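You operate a simulated robot arm through the tools that you are given. There is no shell and no other tool.

Carry out the task below with a simulated two-armed robot. There is one attempt and no reset: what you move stays moved.

## Task
Switch the washer off, drain the wash tank and open the lid to air.
Fine: switch off first; shut the drain lever again once the tank is empty.

It is judged by the outcome, as a careful person would: the job done as asked, and still so three seconds after it is handed in. It fails if anything else is knocked over, pushed out of place, dropped, spilled or broken. Lids that push on must go on centred and level and be pressed home; caps that screw on are set level and turned clockwise until they are tight.

## Robot
Two 7-joint arms with fingered hands on one trunk that stands fixed in place. Base frame: the origin is at the foot of the trunk, x ahead of it, y to its left, z up; the work surface is at about z = 816. Units: mm, rad, N and s.
The left shoulder is at [36, 163, 1088], the right one opposite. Each reaches about 1215 mm from its shoulder. Payload 4 kg a hand.
Tool frame (each hand has its own): the origin (TCP) lies between the finger pads and is the grasp point; the fingertips stand 36 mm ahead of it; z points along the fingers, y is the line along which they close. The gripper opens to 124 mm; its body begins 42 mm behind the TCP. The gripper is a hand of 4 fingers: y runs from the thumb to the fingers, the wrist lies at [-15, -99, -189] in the tool frame.
Orientation is that of the tool frame in the base frame, as a unit quaternion [x, y, z, w]. With the fingers straight down and the wrist toward the robot, the tool's x, y and z point along [0, 1, 0], [1, 0, 0] and [0, 0, -1] of the base frame.

## Interface
- The arms move only by the tool drive_tool. It takes "left_commands", "right_commands" or both (then of equal length, played together; a hand with none holds still); each is a list that holds one entry, the list of rows, each a list of 6 numbers: the shift along the tool's x, y, z in m, then the turn, a rotation vector about the tool's x, y, z in rad. In form: [[[tx, ty, tz, ax, ay, az], ...]]. A call has 1 to 20 rows; each row is the pose to reach, as a shift and turn from the pose commanded when the call began, along the tool's axes at that moment. Each row takes 0.2 s and may step no farther than 50 mm and 0.15 rad from the row before; otherwise, the whole call is refused. Where a pose cannot be reached the arm comes as near as it can. A force on the tool above 90 N (or 10 N above the force at the start of the call, whichever is more), or a blocked arm, ends the call early, and 0.2 s more pass. In this call time passes only in rows, and 0.2 s behind the last. The reply holds the time, the measured pose of the TCP, the force on the tool along the base axes, the opening and the grip force, in the units named above and with some noise, with the torque about the TCP (base axes, N m) and any sound that the robot's microphone picked up.
- Cameras (640 x 400 px; columns grow to the right, rows downward): "scene" is now at [134.7, 36.3, 1333.2]; the picture's right is [0.38, -0.92, -0.05], its down [-0.38, -0.11, -0.92] and it looks along [0.84, 0.37, -0.40] (base axes); focal length 214 px, centre (320, 200). "left" rides on the left gripper at [-75, -86, -123] in its tool frame; the picture's right is [-0.70, -0.34, 0.63], its down [0.64, -0.68, 0.35] and it looks along [0.32, 0.65, 0.69] (tool axes); focal length 275 px, centre (320, 200). "right" rides on the right gripper at [75, -86, -123] in its tool frame; the picture's right is [-0.70, 0.34, -0.63], its down [-0.64, -0.68, 0.35] and it looks along [-0.32, 0.65, 0.69] (tool axes); focal length 275 px, centre (320, 200).
- grab_frame(camera): a new picture of that camera. No time passes.
- move_column(by): moves the trunk up (or, below 0, down) by that many mm; the arms and the scene camera ride with it, the base frame stays. It gives what a move gives, with no picture.
- set_fingers(index, middle, ring, thumb_bend, thumb_turn, hand): sets how far each is bent, from 0 (flat) to 1 (curled in); at 0.3 the hand is open as for a grip, at 0.7 the pads meet at the TCP. One left out holds its place. A second passes; each finger stops where it meets its share of the squeeze, and holds until it gets a number again. It is the only way to open and close the hand. It gives what a move gives, with no picture; readings hold the bend of each and the force on the fingers (four entries, about 0 where the hand has none), thumb and palm. thumb_turn goes from beside the hand (0) to across from the fingers (1), as for a grip.
- pan_tilt(pan, tilt): turns the head with the scene camera to pan (to the left, within 1.501 rad either way) and tilt (down, from -0.506 to 1.204), counted from straight ahead of the robot (the tilt from the chest, where the trunk bows). It gives what a move gives.
- measure_at(camera, pixels): for up to 12 pixels [column, row] of the newest picture of that camera ("zoom" is the newest enlarged one), the place [x, y, z] in the base frame of the surface seen there, good to about 3 mm. No time passes.
- close_up(camera, box): a new picture of the part [left, top, right, bottom] of that camera's present view, enlarged. No time passes.
- close_job(): hands the job in; it is judged then, once.

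Unless the task says otherwise, let go and move clear before handing in.

The tools are called after "Call:" as name(argument=value, ...) on one line, values as JSON. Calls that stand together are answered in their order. drive_tool: Moves the arms, as the interface text tells. Its arguments: {"type":"object","properties":{"left_commands":{"type":"array","items":{"type":"array","items":{"type":"array","items":{"type":"number"}}}},"right_commands":{"type":"array","items":{"type":"array","items":{"type":"array","items":{"type":"number"}}}}},"required":[]} The other tools are called the same way: move_column (by) moves the trunk up or down; set_fingers (index, middle, ring, thumb_bend, thumb_turn, hand) moves the fingers one by one; pan_tilt (pan, tilt) turns the head that bears the scene camera; grab_frame (camera) takes a picture; measure_at (camera, pixels) gives the place of the surface under pixels of a picture; close_up (camera, box) takes an enlarged picture of a part of a camera's view; close_job () hands the job in.

At the start:

```text
t: 0.0
left_ee_pos: [500.9, 598.5, 1399.2]
left_ee_rot: [0.707, 0.707, 0.0, 0.001]
left_wrist_force: [0.0, -0.1, 0.8]
left_moment: [0.01, 0.02, -0.01]
left_grip_width: 123.7
left_finger_force: 0.1
left_shape: jaw
left_bend: [0.3, 0.3, 0.3, 0.3, 0.98]
left_finger forces: [0.1, 0.0, 0.0, 0.0, 0.0, 0.1]
right_ee_pos: [619.3, 120.0, 1431.6]
right_ee_rot: [0.708, 0.707, 0.0, 0.0]
right_wrist_force: [0.9, -0.1, 0.2]
right_moment: [0.0, 0.02, -0.02]
right_grip_width: 123.5
right_finger_force: 0.0
right_shape: jaw
right_bend: [0.3, 0.3, 0.3, 0.3, 0.98]
right_finger forces: [0.0, 0.1, 0.0, 0.1, 0.0, 0.0]
trunk travel left (down, up): [-250.0, 228.0]
head pan, tilt (commanded): [0.391, 0.291]
```

scene: 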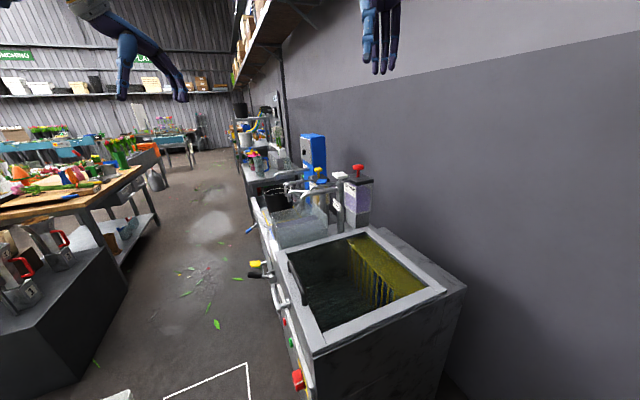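
right: 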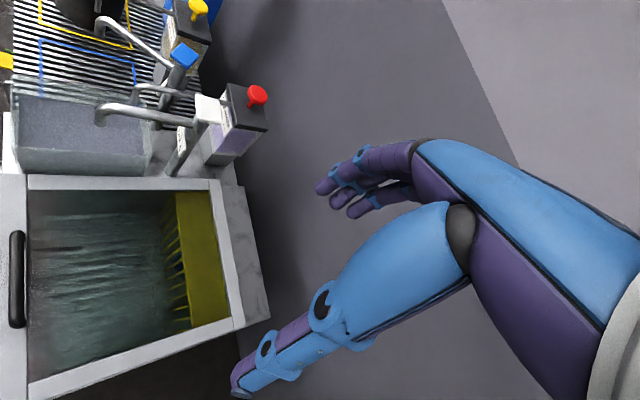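
left: 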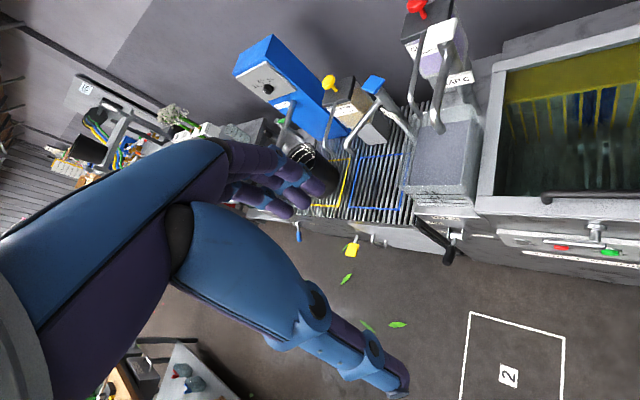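

The scene picture shows the washer at about (370, 290), with coloured buttons on its front face near (285, 320)-(297, 380) and levers near (260, 268). I'll take close-ups to identify the controls before I move anything.

Call:
close_up(camera="scene", box=[230, 220, 390, 400])

Call:
close_up(camera="left", box=[400, 150, 640, 300])

Call:
close_up(camera="scene", box=[230, 120, 390, 220])

```text
2.22 times, centred on (310, 310) of scene
```

zoom: 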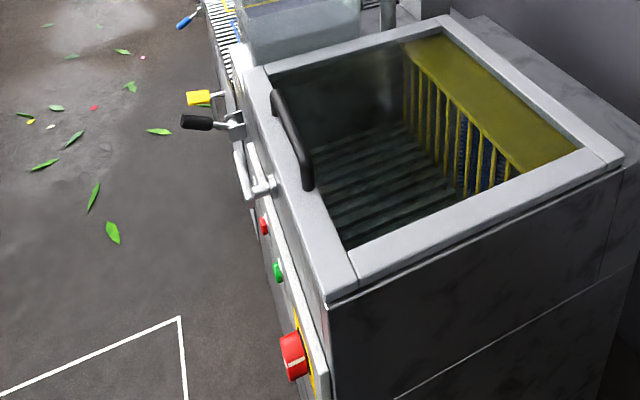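

```text
2.67 times, centred on (520, 225) of left
```

zoom: 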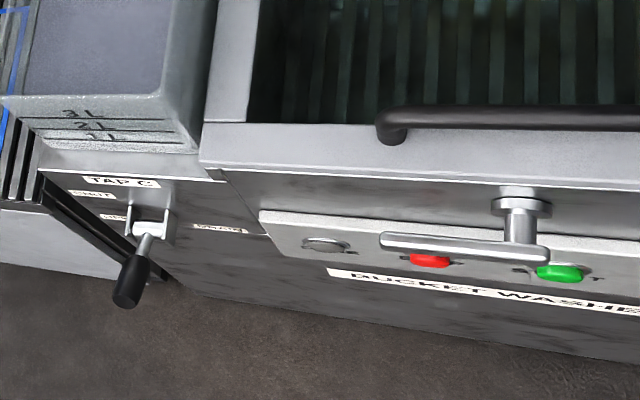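

```text
4.00 times, centred on (310, 170) of scene
```

zoom: 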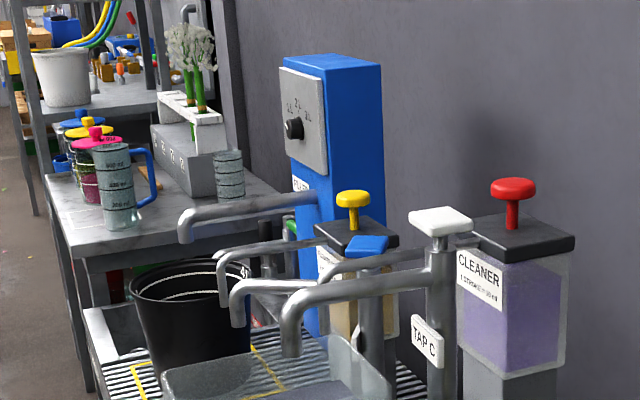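

The washer's front panel carries a red button, a green button, a red/yellow main switch and a latch handle; a black lever sits by "TAP C" and a yellow one lies further back. I'll turn the head toward the front panel and look closer to read the labels.

Call:
pan_tilt(pan=0.0, tilt=0.75)

Call:
grab_frame(camera="scene")

Call:
close_up(camera="left", box=[400, 190, 520, 265])

Call:
close_up(camera="left", box=[520, 200, 640, 275])

```text
t: 0.9
left_ee_pos: [500.7, 599.3, 1398.6]
left_ee_rot: [0.707, 0.707, 0.0, -0.001]
left_wrist_force: [-0.2, 0.0, -0.5]
left_moment: [0.01, 0.02, -0.02]
left_grip_width: 123.8
left_finger_force: 0.1
left_shape: jaw
left_bend: [0.3, 0.3, 0.3, 0.3, 0.98]
left_finger forces: [0.0, 0.1, 0.1, 0.0, 0.0, 0.0]
right_ee_pos: [621.5, 118.3, 1431.8]
right_ee_rot: [0.707, 0.707, 0.0, 0.0]
right_wrist_force: [-0.1, -0.3, -0.4]
right_moment: [0.05, -0.01, 0.03]
right_grip_width: 123.5
right_finger_force: 0.1
right_shape: jaw
right_bend: [0.3, 0.3, 0.3, 0.3, 0.98]
right_finger forces: [0.0, 0.0, 0.1, 0.1, 0.1, 0.0]
trunk travel left (down, up): [-250.0, 228.0]
head pan, tilt (commanded): [0.0, 0.75]
```

```text
taken
```

scene: 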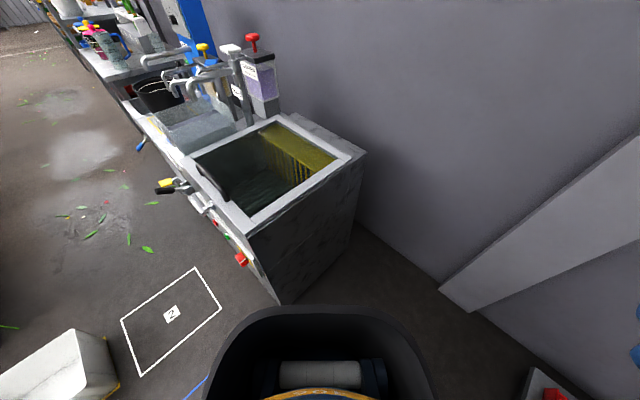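

```text
5.33 times, centred on (460, 228) of left
```

zoom: 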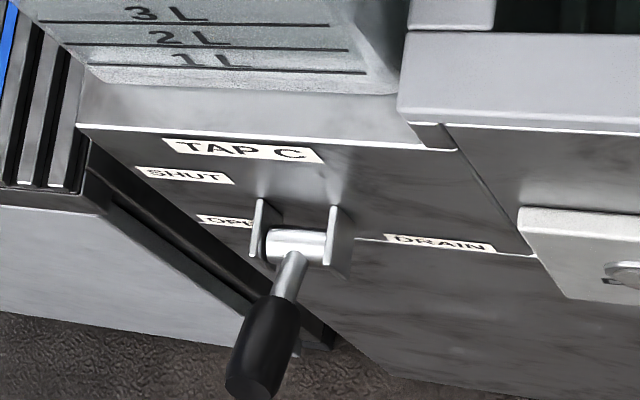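

```text
5.33 times, centred on (580, 238) of left
```

zoom: 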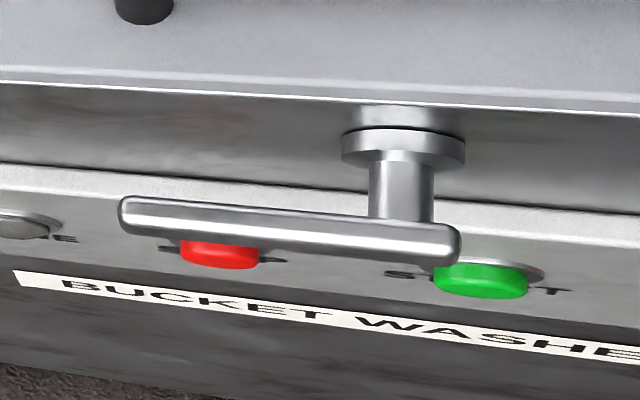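

The black lever (zoom 265, 350) lies between "SHUT/OPEN" on the left and "DRAIN" on the right, and the panel has a grey button ending in "E", a red one, and a green "ST..T". I'll measure the washer and look closer at the red main switch.

Call:
close_up(camera="scene", box=[140, 160, 300, 280])

Call:
measure_at(camera="scene", pixels=[[243, 259], [228, 238], [217, 224], [203, 205], [167, 181], [165, 190], [249, 233], [350, 152], [188, 156], [278, 119], [225, 195], [205, 165]])

```text
3.33 times, centred on (220, 220) of scene
```

zoom: 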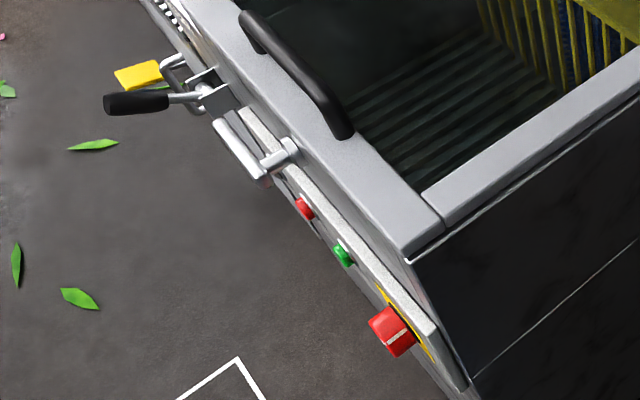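

```text
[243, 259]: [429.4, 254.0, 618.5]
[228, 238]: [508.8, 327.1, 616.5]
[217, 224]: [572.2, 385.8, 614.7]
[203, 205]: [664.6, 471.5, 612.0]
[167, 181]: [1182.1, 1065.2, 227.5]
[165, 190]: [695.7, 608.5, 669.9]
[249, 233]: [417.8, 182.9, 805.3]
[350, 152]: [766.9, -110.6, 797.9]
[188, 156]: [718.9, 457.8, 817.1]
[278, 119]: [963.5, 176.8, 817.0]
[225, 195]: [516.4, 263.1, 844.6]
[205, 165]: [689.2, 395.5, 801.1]
```

The zoom shows the red knob at (393, 333), green at (342, 255), red button at (304, 209), latch bar at (240, 150), and black lever at (140, 103). I'll measure these exactly.

Call:
measure_at(camera="zoom", pixels=[[393, 333], [342, 257], [304, 210], [235, 145], [262, 180], [290, 150], [140, 103], [210, 95], [140, 75], [253, 30], [340, 125], [405, 350]])

Call:
measure_at(camera="left", pixels=[[447, 255], [455, 236], [500, 237], [560, 248], [610, 253], [595, 225], [565, 242], [614, 248], [545, 198], [352, 245], [470, 220], [632, 258]])

```text
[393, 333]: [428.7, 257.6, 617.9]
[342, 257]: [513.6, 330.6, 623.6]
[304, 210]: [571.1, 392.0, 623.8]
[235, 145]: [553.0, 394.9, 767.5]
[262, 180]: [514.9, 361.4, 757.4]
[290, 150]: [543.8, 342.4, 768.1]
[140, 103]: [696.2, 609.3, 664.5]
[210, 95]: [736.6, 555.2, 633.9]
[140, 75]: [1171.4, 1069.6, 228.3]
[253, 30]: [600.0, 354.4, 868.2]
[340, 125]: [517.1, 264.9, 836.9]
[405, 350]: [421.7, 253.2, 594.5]
```

```text
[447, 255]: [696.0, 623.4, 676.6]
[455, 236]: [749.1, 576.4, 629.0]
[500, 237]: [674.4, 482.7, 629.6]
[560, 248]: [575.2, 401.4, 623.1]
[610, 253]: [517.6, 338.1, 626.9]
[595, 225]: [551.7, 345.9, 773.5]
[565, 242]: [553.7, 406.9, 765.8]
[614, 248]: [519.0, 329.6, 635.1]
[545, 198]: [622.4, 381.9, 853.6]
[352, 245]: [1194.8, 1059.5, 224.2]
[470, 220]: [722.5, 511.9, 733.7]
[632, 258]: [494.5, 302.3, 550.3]
```

The yellow object is far off on the floor (z≈225), so the black lever (grip at about [696, 616, 670]) is the drain or tap lever, and the panel faces roughly [-0.68, 0.74, 0]. I'll lower the left hand in front of the panel and yaw it, so its camera can read the labels.

Call:
drive_tool(left_commands=[[[-0.001, -0.006, 0.0458, 0, 0, 0.107], [-0.002, -0.012, 0.0915, 0, 0, 0.214], [-0.003, -0.018, 0.1372, 0, 0, 0.321], [-0.004, -0.024, 0.183, 0, 0, 0.428], [-0.005, -0.03, 0.2288, 0, 0, 0.535], [-0.006, -0.036, 0.2745, 0, 0, 0.642], [-0.007, -0.042, 0.3202, 0, 0, 0.749], [-0.008, -0.048, 0.366, 0, 0, 0.856], [-0.009, -0.054, 0.4118, 0, 0, 0.963], [-0.01, -0.06, 0.4575, 0, 0, 1.07], [-0.012, -0.066, 0.5032, 0, 0, 1.177], [-0.013, -0.072, 0.549, 0, 0, 1.284]]])

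Call:
grab_frame(camera="left")

Call:
grab_frame(camera="scene")

```text
t: 3.5
left_ee_pos: [429.0, 587.4, 848.1]
left_ee_rot: [0.99, 0.142, 0.001, -0.001]
left_wrist_force: [0.6, 0.4, 0.2]
left_moment: [-0.01, 0.0, -0.01]
left_grip_width: 123.7
left_finger_force: 0.2
left_shape: jaw
left_bend: [0.3, 0.3, 0.3, 0.3, 0.98]
left_finger forces: [0.1, 0.0, 0.0, 0.1, 0.1, 0.0]
right_ee_pos: [620.9, 119.4, 1431.5]
right_ee_rot: [0.708, 0.706, 0.0, 0.0]
right_wrist_force: [-0.8, 0.3, 0.3]
right_moment: [0.02, -0.03, -0.03]
right_grip_width: 123.5
right_finger_force: 0.0
right_shape: jaw
right_bend: [0.3, 0.3, 0.3, 0.3, 0.98]
right_finger forces: [0.1, 0.0, 0.0, 0.0, 0.0, 0.0]
trunk travel left (down, up): [-250.0, 228.0]
head pan, tilt (commanded): [0.0, 0.75]
```

```text
taken
```

left: 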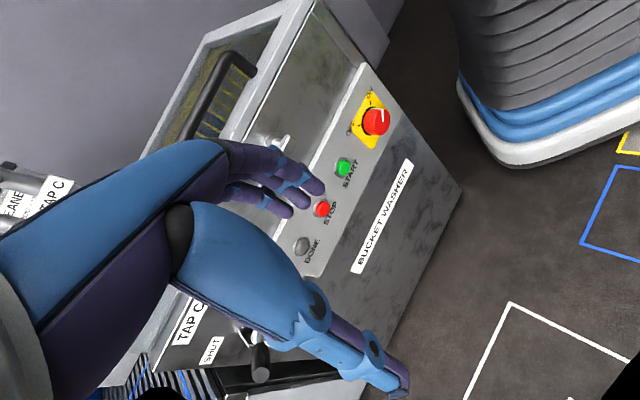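

```text
taken
```

scene: 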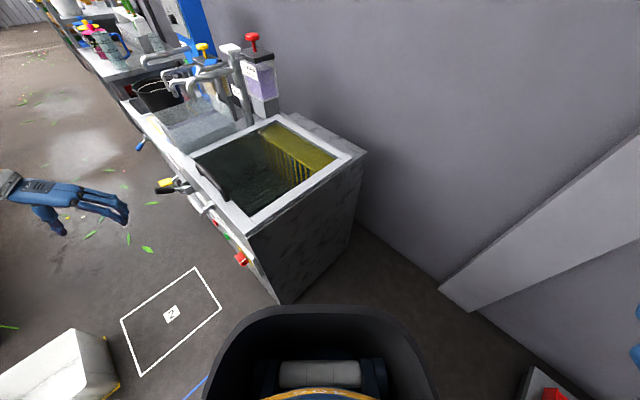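

The left picture now shows the panel: DONE lamp (300, 247), STOP (321, 208), START (342, 167), and the rotary switch on its yellow plate (375, 120). I'll enlarge the switch and the lever area.

Call:
close_up(camera="left", box=[320, 75, 416, 135])

Call:
close_up(camera="left", box=[280, 130, 400, 280])

Call:
measure_at(camera="left", pixels=[[376, 121], [369, 96], [350, 132], [355, 118], [342, 167], [333, 165], [321, 208], [340, 215], [303, 246], [385, 210], [360, 160], [390, 150]])

```text
6.67 times, centred on (368, 105) of left
```

zoom: 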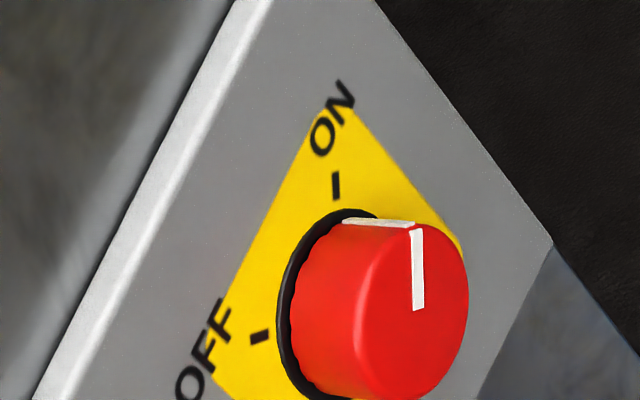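

```text
2.67 times, centred on (340, 205) of left
```

zoom: 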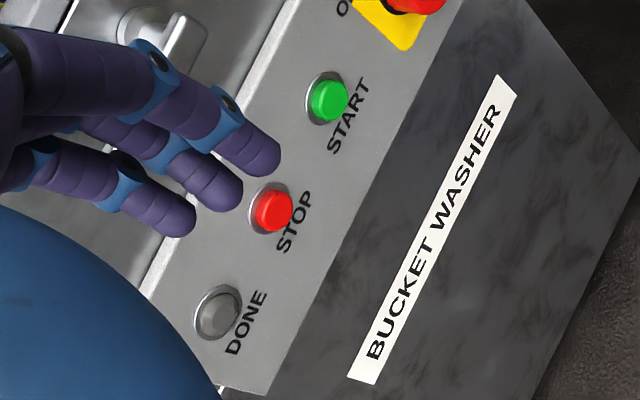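

```text
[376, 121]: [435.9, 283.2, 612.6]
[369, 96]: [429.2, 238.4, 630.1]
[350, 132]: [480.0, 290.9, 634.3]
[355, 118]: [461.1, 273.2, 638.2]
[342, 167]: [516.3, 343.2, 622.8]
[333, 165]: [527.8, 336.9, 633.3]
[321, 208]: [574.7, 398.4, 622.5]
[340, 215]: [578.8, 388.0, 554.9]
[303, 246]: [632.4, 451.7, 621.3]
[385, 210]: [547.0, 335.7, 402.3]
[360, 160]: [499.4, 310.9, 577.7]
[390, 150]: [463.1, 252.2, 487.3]
```

The switch is a rotary knob with its white line at ON; OFF is 90° counter-clockwise as seen from the front. I'll enlarge again to measure the knob's face and rim so I can plan the grip.

Call:
close_up(camera="left", box=[344, 90, 408, 150])

Call:
close_up(camera="left", box=[120, 260, 320, 400])

```text
6.67 times, centred on (376, 120) of left
```

zoom: 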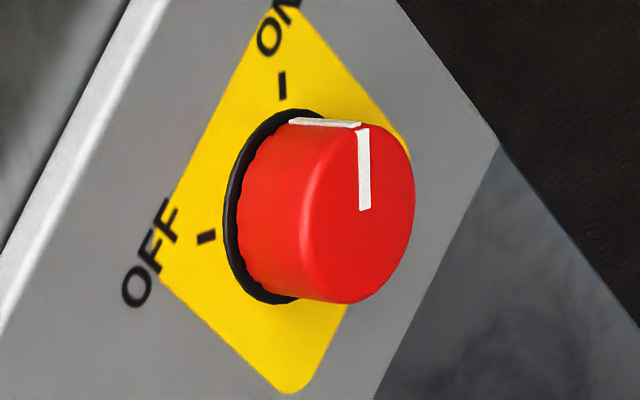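

```text
2.86 times, centred on (220, 330) of left
```

zoom: 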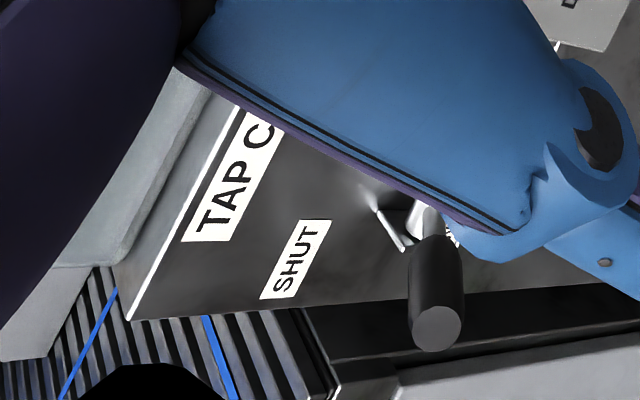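

The knob is clearly seen with its white line at ON. I'll repeat the knob close-up so it is the newest zoom, then measure its face and base.

Call:
close_up(camera="left", box=[344, 90, 408, 150])

Call:
measure_at(camera="zoom", pixels=[[362, 210], [362, 140], [405, 200], [355, 290], [320, 230], [315, 128], [282, 85], [205, 237], [290, 375], [245, 270], [260, 200], [400, 250]])

```text
6.67 times, centred on (376, 120) of left
```

zoom: 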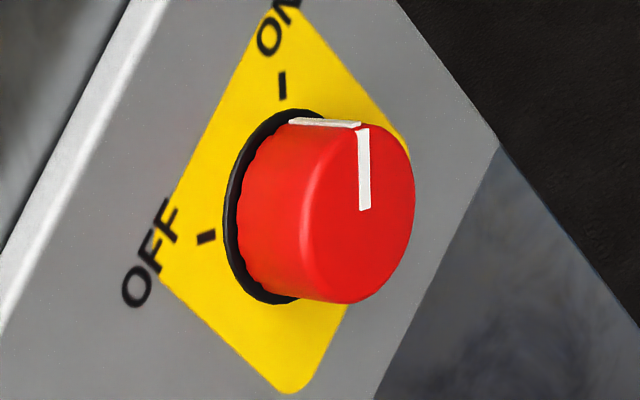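

```text
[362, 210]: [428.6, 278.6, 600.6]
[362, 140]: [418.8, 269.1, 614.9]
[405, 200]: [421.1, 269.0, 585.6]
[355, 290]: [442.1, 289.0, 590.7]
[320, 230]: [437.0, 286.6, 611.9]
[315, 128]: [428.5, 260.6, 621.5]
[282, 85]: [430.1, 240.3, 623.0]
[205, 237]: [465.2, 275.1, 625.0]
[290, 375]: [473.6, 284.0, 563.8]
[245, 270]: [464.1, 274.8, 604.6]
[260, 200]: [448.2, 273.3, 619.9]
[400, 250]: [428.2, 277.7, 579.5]
```

Measurements fit a panel at 45° in plan. The knob's centre is at about [428, 279, 600], radius 22 mm, protruding 27 mm. I'll bring the left hand to a pre-grasp in front of it with the fingers pointing into the panel and thumb and fingers side by side.

Call:
drive_tool(left_commands=[[[-0.0098, 0.0088, 0.0117, -0.0922, -0.0546, -0.0922], [-0.0196, 0.0177, 0.0233, -0.1845, -0.1093, -0.1845], [-0.0295, 0.0265, 0.0349, -0.2767, -0.1639, -0.2767], [-0.0393, 0.0353, 0.0466, -0.3689, -0.2186, -0.3689], [-0.0491, 0.0442, 0.0582, -0.4612, -0.2732, -0.4612], [-0.0589, 0.053, 0.0699, -0.5534, -0.3279, -0.5534], [-0.0688, 0.0618, 0.0815, -0.6456, -0.3825, -0.6456], [-0.0786, 0.0707, 0.0932, -0.7379, -0.4372, -0.7379], [-0.0884, 0.0795, 0.1048, -0.8301, -0.4918, -0.8301], [-0.0982, 0.0884, 0.1165, -0.9224, -0.5465, -0.9224], [-0.1081, 0.0972, 0.1281, -1.0146, -0.6011, -1.0146], [-0.1179, 0.106, 0.1398, -1.1068, -0.6558, -1.1068], [-0.1277, 0.1149, 0.1514, -1.1991, -0.7104, -1.1991], [-0.1375, 0.1237, 0.1631, -1.2913, -0.7651, -1.2913], [-0.1474, 0.1325, 0.1747, -1.3835, -0.8197, -1.3835], [-0.1572, 0.1414, 0.1864, -1.4758, -0.8744, -1.4758], [-0.167, 0.1502, 0.198, -1.568, -0.929, -1.568]]])

Call:
grab_frame(camera="left")

Call:
grab_frame(camera="scene")

```text
t: 7.3
left_ee_pos: [327.8, 411.2, 670.6]
left_ee_rot: [0.319, 0.649, -0.261, 0.639]
left_wrist_force: [0.2, 0.2, 0.7]
left_moment: [-0.01, -0.03, 0.01]
left_grip_width: 124.1
left_finger_force: 0.0
left_shape: jaw
left_bend: [0.3, 0.3, 0.3, 0.3, 0.98]
left_finger forces: [0.1, 0.0, 0.0, 0.1, 0.1, 0.0]
right_ee_pos: [619.9, 119.9, 1431.3]
right_ee_rot: [0.707, 0.707, 0.0, 0.0]
right_wrist_force: [-0.5, -0.7, 0.1]
right_moment: [0.0, 0.01, 0.0]
right_grip_width: 123.5
right_finger_force: 0.1
right_shape: jaw
right_bend: [0.3, 0.3, 0.3, 0.3, 0.98]
right_finger forces: [0.0, 0.0, 0.1, 0.1, 0.1, 0.0]
trunk travel left (down, up): [-250.0, 228.0]
head pan, tilt (commanded): [0.0, 0.75]
stopped in row 17 (left hand): the arm was blocked; the commanded pose is now the measured one
```

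```text
taken
```

left: 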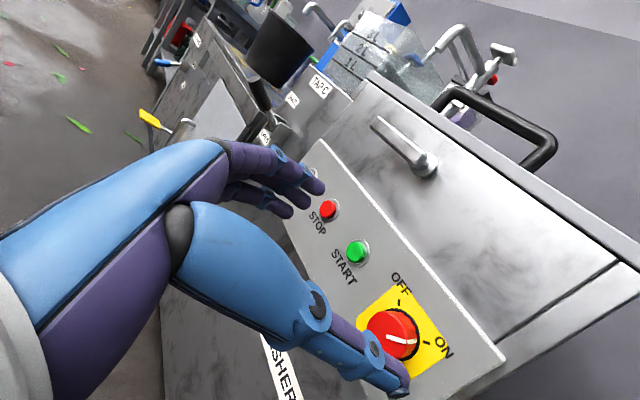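

```text
taken
```

scene: 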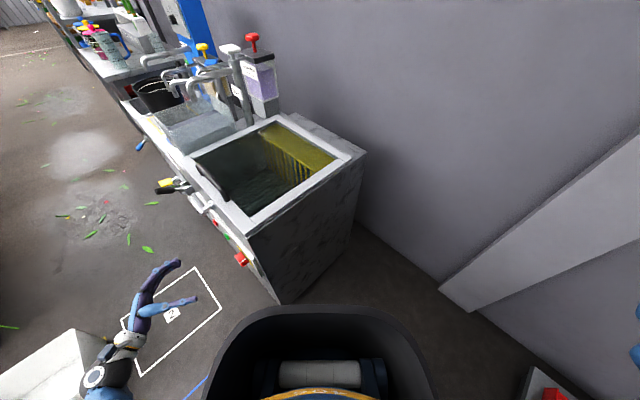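

The arm stopped at a joint limit just short of the pre-grasp, nothing touched (forces ≈0); the view shows knob at (392, 335) pointing to ON, OFF mark at top. Before gripping I'll test that the wrist can roll through the 90° turn in free space in front of the knob.

Call:
drive_tool(left_commands=[[[0.0055, -0.002, 0.0053, -0.0011, -0.0069, -0.1367], [0.011, -0.004, 0.0105, -0.0022, -0.0138, -0.2733], [0.0166, -0.006, 0.0158, -0.0034, -0.0207, -0.41], [0.0221, -0.0081, 0.0211, -0.0045, -0.0276, -0.5467], [0.0276, -0.0101, 0.0264, -0.0056, -0.0345, -0.6833], [0.0331, -0.0121, 0.0316, -0.0067, -0.0413, -0.82], [0.0386, -0.0141, 0.0369, -0.0079, -0.0482, -0.9567], [0.0441, -0.0161, 0.0422, -0.009, -0.0551, -1.0933], [0.0496, -0.0182, 0.0475, -0.0101, -0.062, -1.23], [0.0552, -0.0202, 0.0527, -0.0113, -0.0689, -1.3667], [0.0607, -0.0222, 0.058, -0.0124, -0.0758, -1.5033], [0.0662, -0.0242, 0.0633, -0.0135, -0.0827, -1.64]]])

Call:
grab_frame(camera="left")

Call:
grab_frame(camera="scene")

```text
t: 9.9
left_ee_pos: [356.4, 353.6, 597.9]
left_ee_rot: [0.271, -0.653, 0.653, -0.27]
left_wrist_force: [-0.5, -0.4, 0.0]
left_moment: [0.01, -0.01, -0.04]
left_grip_width: 123.7
left_finger_force: 0.0
left_shape: jaw
left_bend: [0.3, 0.3, 0.3, 0.3, 0.98]
left_finger forces: [0.0, 0.0, 0.0, 0.1, 0.0, 0.0]
right_ee_pos: [620.7, 119.7, 1431.3]
right_ee_rot: [0.707, 0.707, 0.0, 0.0]
right_wrist_force: [-0.4, -0.5, -0.2]
right_moment: [-0.03, 0.03, -0.01]
right_grip_width: 123.5
right_finger_force: 0.0
right_shape: jaw
right_bend: [0.3, 0.3, 0.3, 0.3, 0.98]
right_finger forces: [0.0, 0.0, 0.1, 0.1, 0.1, 0.0]
trunk travel left (down, up): [-250.0, 228.0]
head pan, tilt (commanded): [0.0, 0.75]
```

```text
taken
```

left: 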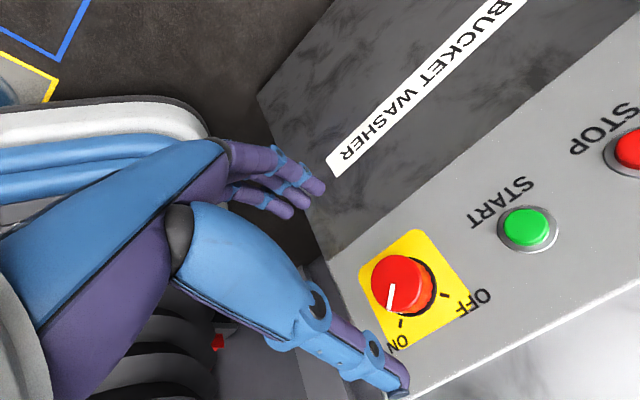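

```text
taken
```

scene: 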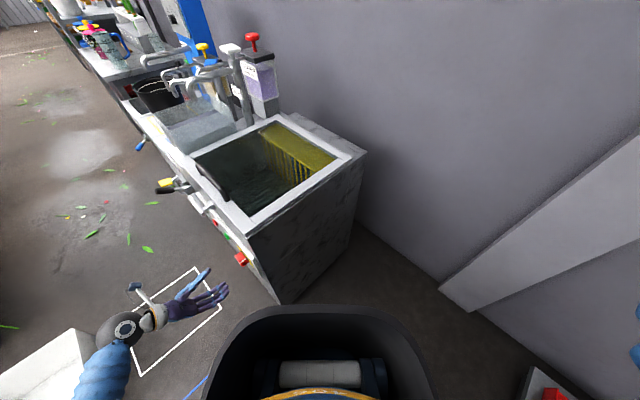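

The full roll is reachable without contact. The knob is now at (400, 283) in the left picture; I'll re-measure its face from this closer view, to centre the grip.

Call:
close_up(camera="left", box=[350, 215, 510, 355])

```text
2.86 times, centred on (430, 285) of left
```

zoom: 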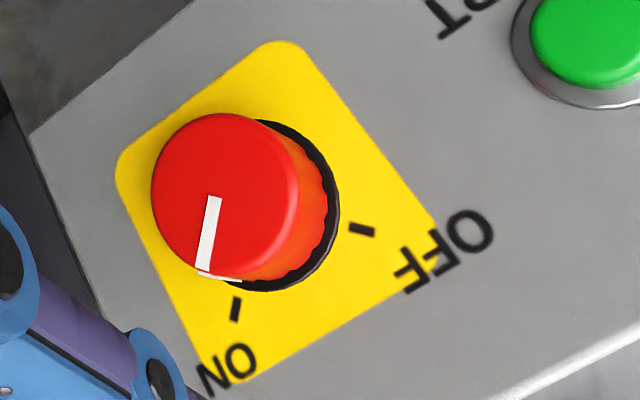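

Call:
measure_at(camera="zoom", pixels=[[222, 192], [165, 190], [285, 190], [222, 125], [215, 265], [305, 180], [328, 215], [362, 230], [235, 308], [585, 40], [300, 60], [135, 160]])

```text
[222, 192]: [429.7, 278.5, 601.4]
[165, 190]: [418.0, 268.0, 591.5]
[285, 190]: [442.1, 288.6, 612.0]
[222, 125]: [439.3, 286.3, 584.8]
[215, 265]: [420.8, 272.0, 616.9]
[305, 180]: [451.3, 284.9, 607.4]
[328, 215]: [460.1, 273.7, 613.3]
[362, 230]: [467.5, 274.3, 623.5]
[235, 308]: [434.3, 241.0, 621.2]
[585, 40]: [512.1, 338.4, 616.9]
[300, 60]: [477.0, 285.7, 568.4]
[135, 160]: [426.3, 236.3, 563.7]
```

The knob's centre comes out at u≈501 mm along the panel, z≈601, and its face is 107 mm inside the line. I'll narrow the hand to about 80 mm, then roll back to the start angle and move nearer.

Call:
set_fingers(hand="left", index=0.43, middle=0.43, ring=0.43, thumb_bend=0.43)

Call:
drive_tool(left_commands=[[[-0.0001, -0.0001, 0.0027, 0, 0, 0.1427], [-0.0003, -0.0002, 0.0055, 0, 0, 0.2855], [-0.0004, -0.0003, 0.0082, 0, 0, 0.4282], [-0.0005, -0.0004, 0.0109, 0, 0, 0.571], [-0.0007, -0.0005, 0.0136, 0, 0, 0.7137], [-0.0008, -0.0005, 0.0164, 0, 0, 0.8565], [-0.001, -0.0006, 0.0191, 0, 0, 0.9992], [-0.0011, -0.0007, 0.0218, 0, 0, 1.142], [-0.0012, -0.0008, 0.0245, 0, 0, 1.2847], [-0.0014, -0.0009, 0.0273, 0, 0, 1.4275], [-0.0015, -0.001, 0.03, 0, 0, 1.5702]]])

Call:
grab_frame(camera="left")

Call:
grab_frame(camera="scene")

```text
t: 10.9
left_ee_pos: [356.3, 351.9, 597.4]
left_ee_rot: [-0.272, 0.653, -0.653, 0.271]
left_wrist_force: [-0.4, -0.4, -0.1]
left_moment: [-0.03, 0.01, 0.01]
left_grip_width: 84.3
left_finger_force: 0.0
left_shape: fingers
left_bend: [0.43, 0.43, 0.43, 0.43, 0.98]
left_finger forces: [0.0, 0.0, 0.1, 0.1, 0.0, 0.0]
right_ee_pos: [620.7, 119.0, 1431.2]
right_ee_rot: [0.708, 0.707, 0.0, 0.0]
right_wrist_force: [-0.3, 0.7, 0.7]
right_moment: [-0.01, 0.01, 0.02]
right_grip_width: 123.8
right_finger_force: 0.0
right_shape: jaw
right_bend: [0.3, 0.3, 0.3, 0.3, 0.98]
right_finger forces: [0.1, 0.0, 0.0, 0.0, 0.0, 0.0]
trunk travel left (down, up): [-250.0, 228.0]
head pan, tilt (commanded): [0.0, 0.75]
```

```text
t: 13.3
left_ee_pos: [377.7, 333.3, 600.0]
left_ee_rot: [0.27, 0.653, -0.27, 0.654]
left_wrist_force: [0.6, 0.5, 0.1]
left_moment: [-0.01, 0.01, -0.01]
left_grip_width: 84.0
left_finger_force: 0.0
left_shape: fingers
left_bend: [0.43, 0.43, 0.43, 0.43, 0.98]
left_finger forces: [0.1, 0.0, 0.1, 0.0, 0.1, 0.1]
right_ee_pos: [620.7, 119.6, 1430.2]
right_ee_rot: [0.707, 0.707, 0.0, 0.0]
right_wrist_force: [-0.2, -0.4, -0.1]
right_moment: [0.01, 0.0, -0.01]
right_grip_width: 123.8
right_finger_force: 0.0
right_shape: jaw
right_bend: [0.3, 0.3, 0.3, 0.3, 0.98]
right_finger forces: [0.1, 0.1, 0.1, 0.1, 0.0, 0.1]
trunk travel left (down, up): [-250.0, 228.0]
head pan, tilt (commanded): [0.0, 0.75]
```

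```text
taken
```

left: 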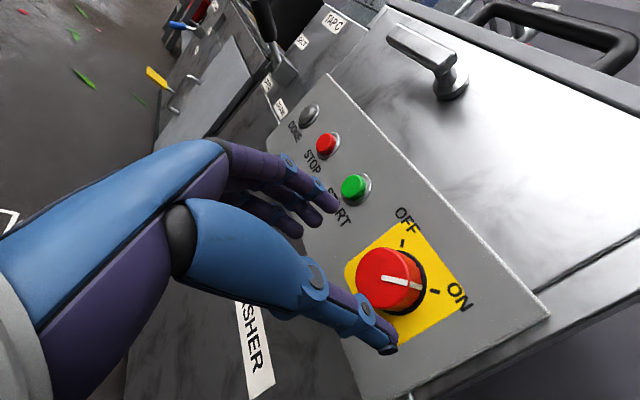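

```text
taken
```

scene: 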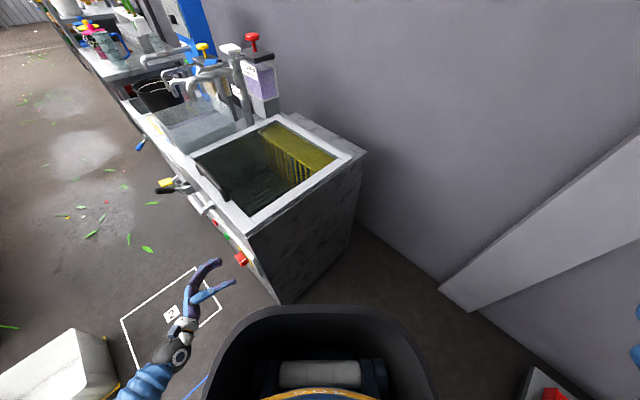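

The hand is lined up at φ=0 with opening 84 mm and no contact. I'll move 55 mm straight into the panel so that thumb and fingers straddle the knob, then look.

Call:
drive_tool(left_commands=[[[0, 0, 0.015, 0, 0, 0], [0, 0, 0.03, 0, 0, 0], [0, 0, 0.042, 0, 0, 0], [0, 0, 0.05, 0, 0, 0], [0, 0, 0.055, 0, 0, 0]]])

Call:
grab_frame(camera="left")

Call:
close_up(camera="scene", box=[170, 200, 290, 320])

```text
t: 14.5
left_ee_pos: [416.0, 294.5, 599.5]
left_ee_rot: [0.27, 0.654, -0.271, 0.652]
left_wrist_force: [0.4, 0.0, 0.2]
left_moment: [0.0, 0.01, 0.03]
left_grip_width: 83.9
left_finger_force: 0.1
left_shape: fingers
left_bend: [0.43, 0.43, 0.43, 0.43, 0.98]
left_finger forces: [0.0, 0.0, 0.0, 0.0, 0.0, 0.0]
right_ee_pos: [620.3, 119.1, 1431.8]
right_ee_rot: [0.707, 0.707, 0.0, 0.0]
right_wrist_force: [0.4, 0.1, -0.2]
right_moment: [-0.02, 0.0, 0.03]
right_grip_width: 123.6
right_finger_force: 0.0
right_shape: jaw
right_bend: [0.3, 0.3, 0.3, 0.3, 0.98]
right_finger forces: [0.0, 0.0, 0.1, 0.0, 0.1, 0.0]
trunk travel left (down, up): [-250.0, 228.0]
head pan, tilt (commanded): [0.0, 0.75]
```

```text
taken
```

left: 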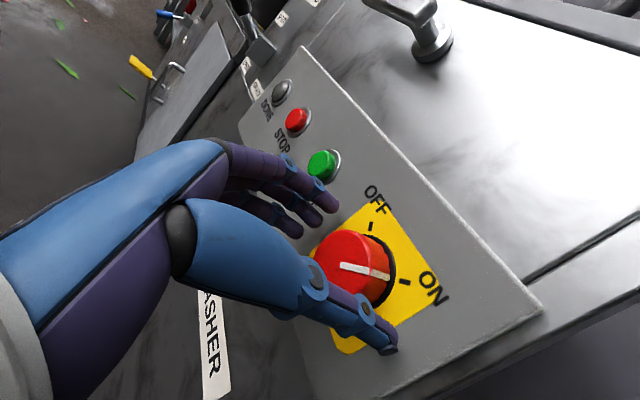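

```text
3.33 times, centred on (230, 260) of scene
```

zoom: 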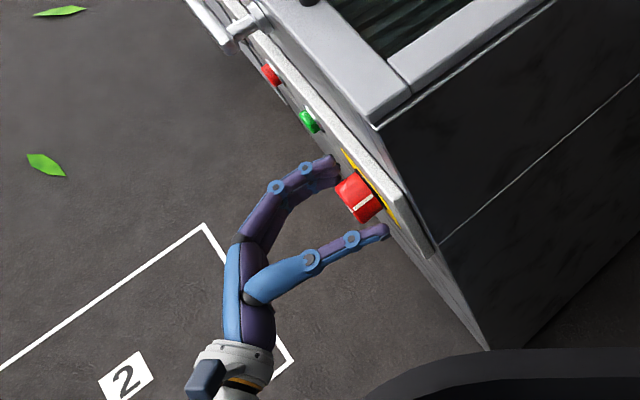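

Thumb and fingers straddle the knob, fingertips about 13 mm off the panel. I'll go 6 mm further, then close the fingers on the knob.

Call:
drive_tool(left_commands=[[[0, 0, 0.003, 0, 0, 0], [0, 0, 0.006, 0, 0, 0]]])

Call:
set_fingers(hand="left", index=0.68, middle=0.68, ring=0.68, thumb_bend=0.68)

Call:
grab_frame(camera="left")

Call:
close_up(camera="scene", box=[170, 200, 290, 320])

```text
t: 15.1
left_ee_pos: [419.6, 289.7, 599.7]
left_ee_rot: [0.27, 0.653, -0.271, 0.653]
left_wrist_force: [0.5, 1.1, -0.5]
left_moment: [0.0, -0.01, -0.01]
left_grip_width: 84.0
left_finger_force: 0.0
left_shape: fingers
left_bend: [0.43, 0.43, 0.43, 0.43, 0.98]
left_finger forces: [0.1, 0.0, 0.0, 0.0, 0.1, 0.1]
right_ee_pos: [622.0, 119.5, 1431.4]
right_ee_rot: [0.707, 0.708, 0.0, 0.001]
right_wrist_force: [1.0, -0.3, -1.2]
right_moment: [-0.01, 0.03, 0.0]
right_grip_width: 123.5
right_finger_force: 0.0
right_shape: jaw
right_bend: [0.3, 0.3, 0.3, 0.3, 0.98]
right_finger forces: [0.1, 0.0, 0.1, 0.1, 0.1, 0.0]
trunk travel left (down, up): [-250.0, 228.0]
head pan, tilt (commanded): [0.0, 0.75]
```

```text
t: 16.1
left_ee_pos: [418.4, 289.3, 599.8]
left_ee_rot: [0.27, 0.654, -0.271, 0.652]
left_wrist_force: [-12.3, 0.1, -6.1]
left_moment: [0.18, 0.1, -0.01]
left_grip_width: 49.5
left_finger_force: 20.8
left_shape: fingers
left_bend: [0.59, 0.6, 0.68, 0.56, 0.97]
left_finger forces: [7.5, 8.7, 0.6, 0.0, 24.9, 0.0]
right_ee_pos: [620.8, 120.2, 1431.4]
right_ee_rot: [0.707, 0.707, 0.0, 0.0]
right_wrist_force: [0.2, 0.0, 0.0]
right_moment: [0.0, -0.03, 0.02]
right_grip_width: 123.7
right_finger_force: 0.1
right_shape: jaw
right_bend: [0.3, 0.3, 0.3, 0.3, 0.98]
right_finger forces: [0.1, 0.0, 0.0, 0.0, 0.0, 0.0]
trunk travel left (down, up): [-250.0, 228.0]
head pan, tilt (commanded): [0.0, 0.75]
```

```text
taken
```

left: 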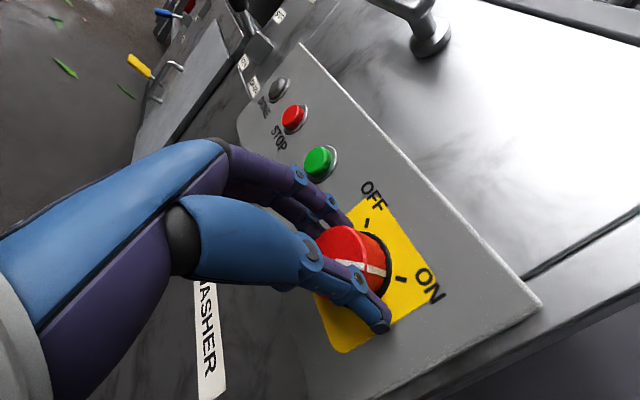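

```text
3.33 times, centred on (230, 260) of scene
```

zoom: 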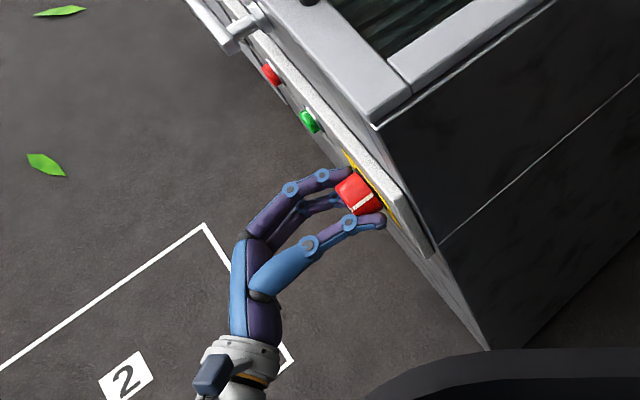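

The grip holds: index 7.5 N, middle 8.7 N, thumb 24.9 N on the knob. I'll turn counter-clockwise (negative about tool z) by 0.6 rad and check that the white line follows.

Call:
drive_tool(left_commands=[[[0, 0, 0, 0, 0, -0.1], [0, 0, 0, 0, 0, -0.2], [0, 0, 0, 0, 0, -0.3], [0, 0, 0, 0, 0, -0.4], [0, 0, 0, 0, 0, -0.5], [0, 0, 0, 0, 0, -0.6]]])

Call:
grab_frame(camera="left")

Call:
close_up(camera="scene", box=[200, 220, 280, 300])

```text
t: 17.5
left_ee_pos: [419.5, 289.4, 599.0]
left_ee_rot: [0.065, 0.705, -0.452, 0.543]
left_wrist_force: [-14.3, 2.4, -5.9]
left_moment: [0.2, 0.18, -0.03]
left_grip_width: 49.3
left_finger_force: 21.6
left_shape: fingers
left_bend: [0.59, 0.6, 0.67, 0.56, 0.97]
left_finger forces: [7.2, 10.5, 2.0, 0.0, 24.0, 0.0]
right_ee_pos: [619.4, 120.6, 1431.3]
right_ee_rot: [0.707, 0.707, 0.001, -0.001]
right_wrist_force: [0.2, -0.4, -0.6]
right_moment: [0.0, 0.0, -0.04]
right_grip_width: 123.7
right_finger_force: 0.2
right_shape: jaw
right_bend: [0.3, 0.3, 0.3, 0.3, 0.98]
right_finger forces: [0.1, 0.0, 0.0, 0.0, 0.1, 0.1]
trunk travel left (down, up): [-250.0, 228.0]
head pan, tilt (commanded): [0.0, 0.75]
```

```text
taken
```

left: 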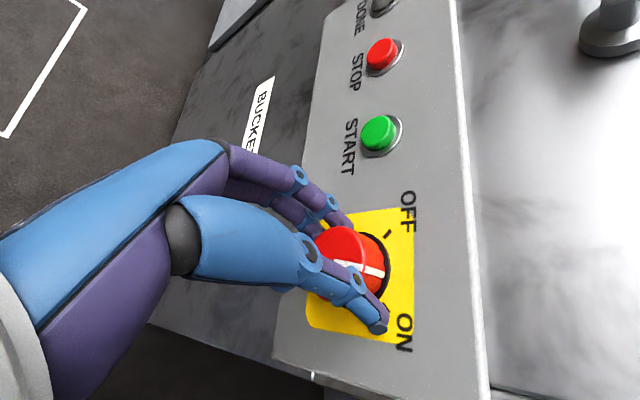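

```text
5.00 times, centred on (240, 260) of scene
```

zoom: 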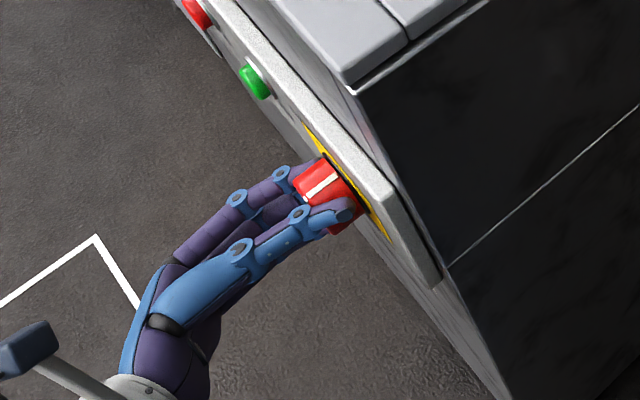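

The knob turns with the hand: in the left picture the white line (365, 270) is now halfway between ON and OFF. I'll continue another 1.0 rad to the OFF mark.

Call:
drive_tool(left_commands=[[[0, 0, 0, 0, 0, -0.1], [0, 0, 0, 0, 0, -0.2], [0, 0, 0, 0, 0, -0.3], [0, 0, 0, 0, 0, -0.4], [0, 0, 0, 0, 0, -0.5], [0, 0, 0, 0, 0, -0.6], [0, 0, 0, 0, 0, -0.7], [0, 0, 0, 0, 0, -0.8], [0, 0, 0, 0, 0, -0.9], [0, 0, 0, 0, 0, -0.98]]])

Call:
grab_frame(camera="left")

Call:
close_up(camera="scene", box=[200, 220, 280, 300])

```text
t: 19.7
left_ee_pos: [418.7, 289.8, 601.2]
left_ee_rot: [0.274, -0.652, 0.654, -0.268]
left_wrist_force: [-16.8, 0.5, -2.2]
left_moment: [0.31, 0.12, -0.31]
left_grip_width: 48.8
left_finger_force: 22.8
left_shape: fingers
left_bend: [0.59, 0.59, 0.66, 0.57, 0.98]
left_finger forces: [8.6, 12.2, 3.6, 0.0, 21.4, 0.0]
right_ee_pos: [620.5, 119.7, 1431.6]
right_ee_rot: [0.707, 0.708, -0.001, 0.0]
right_wrist_force: [-0.3, -0.1, 0.6]
right_moment: [-0.02, 0.0, -0.03]
right_grip_width: 123.5
right_finger_force: 0.0
right_shape: jaw
right_bend: [0.3, 0.3, 0.3, 0.3, 0.98]
right_finger forces: [0.0, 0.0, 0.0, 0.0, 0.0, 0.1]
trunk travel left (down, up): [-250.0, 228.0]
head pan, tilt (commanded): [0.0, 0.75]
```

```text
taken
```

left: 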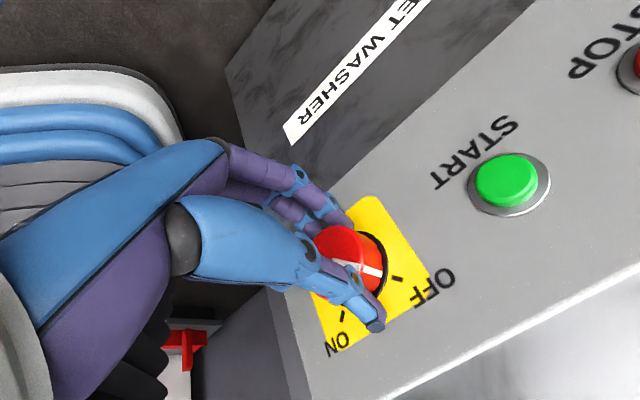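

```text
5.00 times, centred on (240, 260) of scene
```

zoom: 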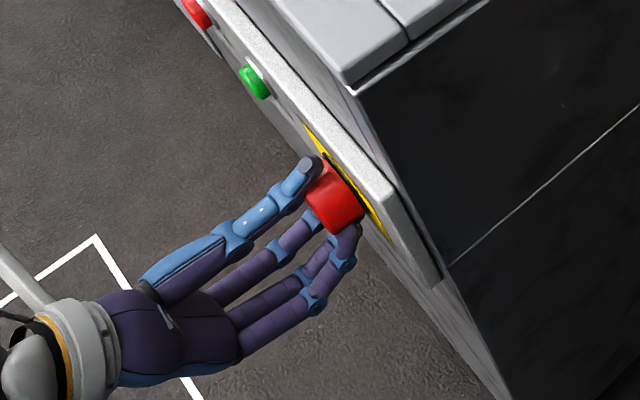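

The white line (370, 270) now points near the OFF mark (397, 280), with torque only just rising. I'll take a close-up to see whether it is fully at OFF.

Call:
close_up(camera="left", box=[300, 190, 460, 360])

```text
2.35 times, centred on (380, 275) of left
```

zoom: 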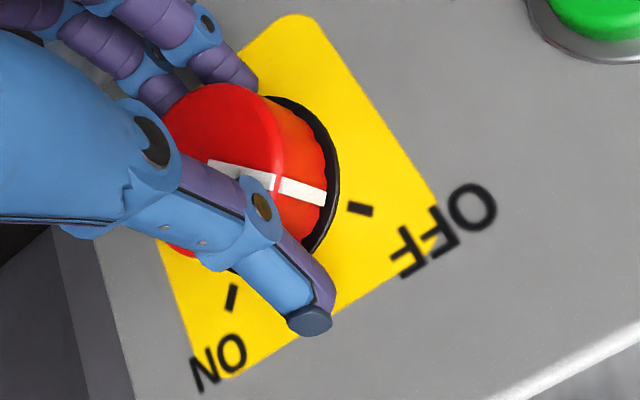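

The white line is in line with the OFF mark. I'll nudge 0.08 rad further to be sure it seats against its stop, then open the hand.

Call:
drive_tool(left_commands=[[[0, 0, 0, 0, 0, -0.05], [0, 0, 0, 0, 0, -0.1]]])

Call:
set_fingers(hand="left", index=0.4, middle=0.4, ring=0.4, thumb_bend=0.4)

Call:
close_up(camera="left", box=[300, 190, 460, 360])

```text
t: 20.3
left_ee_pos: [419.5, 290.0, 600.8]
left_ee_rot: [0.306, -0.637, 0.667, -0.235]
left_wrist_force: [-16.1, 5.7, 1.4]
left_moment: [0.52, -0.09, -0.17]
left_grip_width: 48.9
left_finger_force: 24.4
left_shape: fingers
left_bend: [0.59, 0.58, 0.65, 0.57, 1.0]
left_finger forces: [8.8, 11.9, 4.1, 0.1, 24.2, 0.0]
right_ee_pos: [619.1, 119.4, 1430.8]
right_ee_rot: [0.708, 0.707, -0.001, 0.0]
right_wrist_force: [0.7, -0.3, 0.6]
right_moment: [-0.01, 0.06, 0.01]
right_grip_width: 123.7
right_finger_force: 0.1
right_shape: jaw
right_bend: [0.3, 0.3, 0.3, 0.3, 0.98]
right_finger forces: [0.0, 0.1, 0.0, 0.0, 0.0, 0.0]
trunk travel left (down, up): [-250.0, 228.0]
head pan, tilt (commanded): [0.0, 0.75]
```

```text
t: 21.3
left_ee_pos: [420.1, 290.3, 598.5]
left_ee_rot: [0.307, -0.637, 0.667, -0.235]
left_wrist_force: [0.9, -0.7, 0.4]
left_moment: [0.04, 0.02, -0.03]
left_grip_width: 93.1
left_finger_force: 0.1
left_shape: fingers
left_bend: [0.4, 0.4, 0.4, 0.4, 0.98]
left_finger forces: [0.1, 0.1, 0.0, 0.1, 0.0, 0.1]
right_ee_pos: [621.2, 119.6, 1431.0]
right_ee_rot: [0.707, 0.707, 0.0, 0.0]
right_wrist_force: [-0.5, -0.3, 0.1]
right_moment: [0.01, 0.01, -0.02]
right_grip_width: 123.7
right_finger_force: 0.0
right_shape: jaw
right_bend: [0.3, 0.3, 0.3, 0.3, 0.98]
right_finger forces: [0.0, 0.1, 0.0, 0.0, 0.1, 0.1]
trunk travel left (down, up): [-250.0, 228.0]
head pan, tilt (commanded): [0.0, 0.75]
```

```text
2.35 times, centred on (380, 275) of left
```

zoom: 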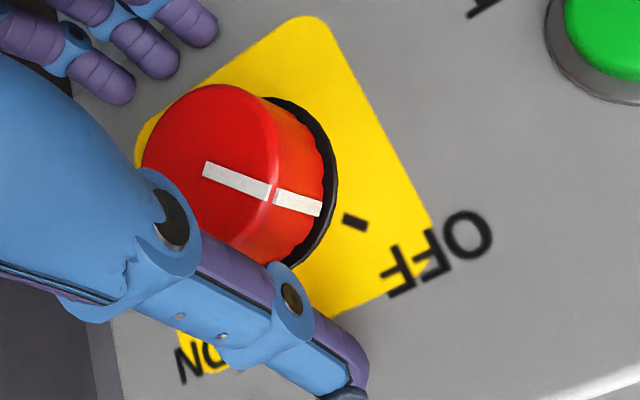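

The knob now points at OFF (line (265, 190), mark (355, 222)), and the torque showed its end stop. I'll back straight out 140 mm and look at the washer again.

Call:
drive_tool(left_commands=[[[0, 0, -0.02, 0, 0, 0], [0, 0, -0.05, 0, 0, 0], [0, 0, -0.09, 0, 0, 0], [0, 0, -0.13, 0, 0, 0], [0, 0, -0.16, 0, 0, 0]]])

Call:
grab_frame(camera="left")

Call:
close_up(camera="scene", box=[130, 100, 370, 310])

Call:
grab_frame(camera="right")

```text
t: 22.5
left_ee_pos: [309.5, 402.2, 599.4]
left_ee_rot: [0.307, -0.637, 0.667, -0.235]
left_wrist_force: [0.8, 0.4, -0.6]
left_moment: [-0.05, -0.01, -0.01]
left_grip_width: 92.9
left_finger_force: 0.1
left_shape: fingers
left_bend: [0.4, 0.4, 0.4, 0.4, 0.98]
left_finger forces: [0.1, 0.0, 0.1, 0.0, 0.1, 0.1]
right_ee_pos: [621.0, 118.8, 1430.7]
right_ee_rot: [0.707, 0.707, 0.0, 0.0]
right_wrist_force: [0.3, 0.9, -0.4]
right_moment: [0.0, -0.03, 0.0]
right_grip_width: 123.6
right_finger_force: 0.1
right_shape: jaw
right_bend: [0.3, 0.3, 0.3, 0.3, 0.98]
right_finger forces: [0.0, 0.0, 0.0, 0.0, 0.0, 0.0]
trunk travel left (down, up): [-250.0, 228.0]
head pan, tilt (commanded): [0.0, 0.75]
```

```text
taken
```

left: 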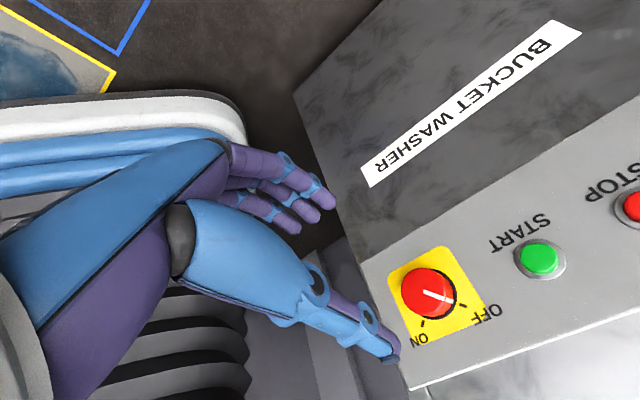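

```text
1.90 times, centred on (250, 205) of scene
```

zoom: 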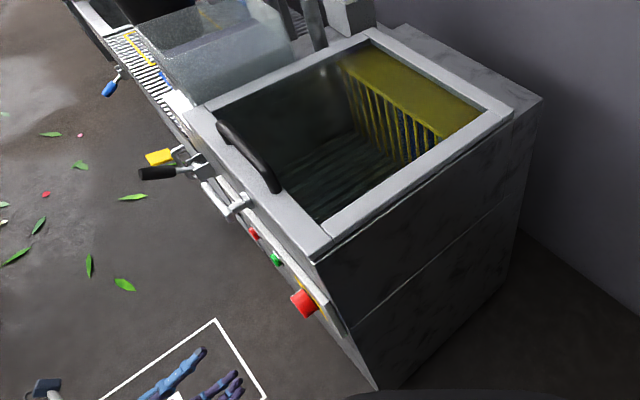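

```text
taken
```

right: 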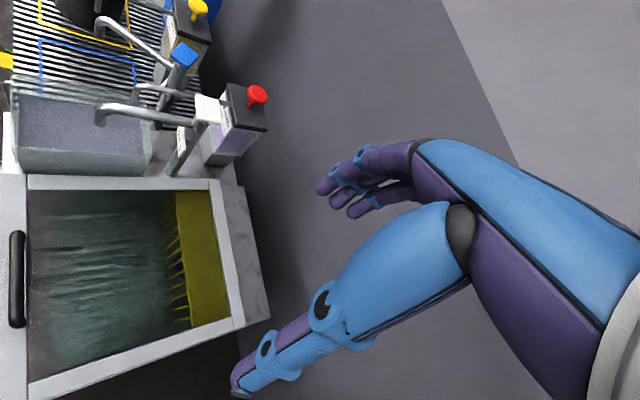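

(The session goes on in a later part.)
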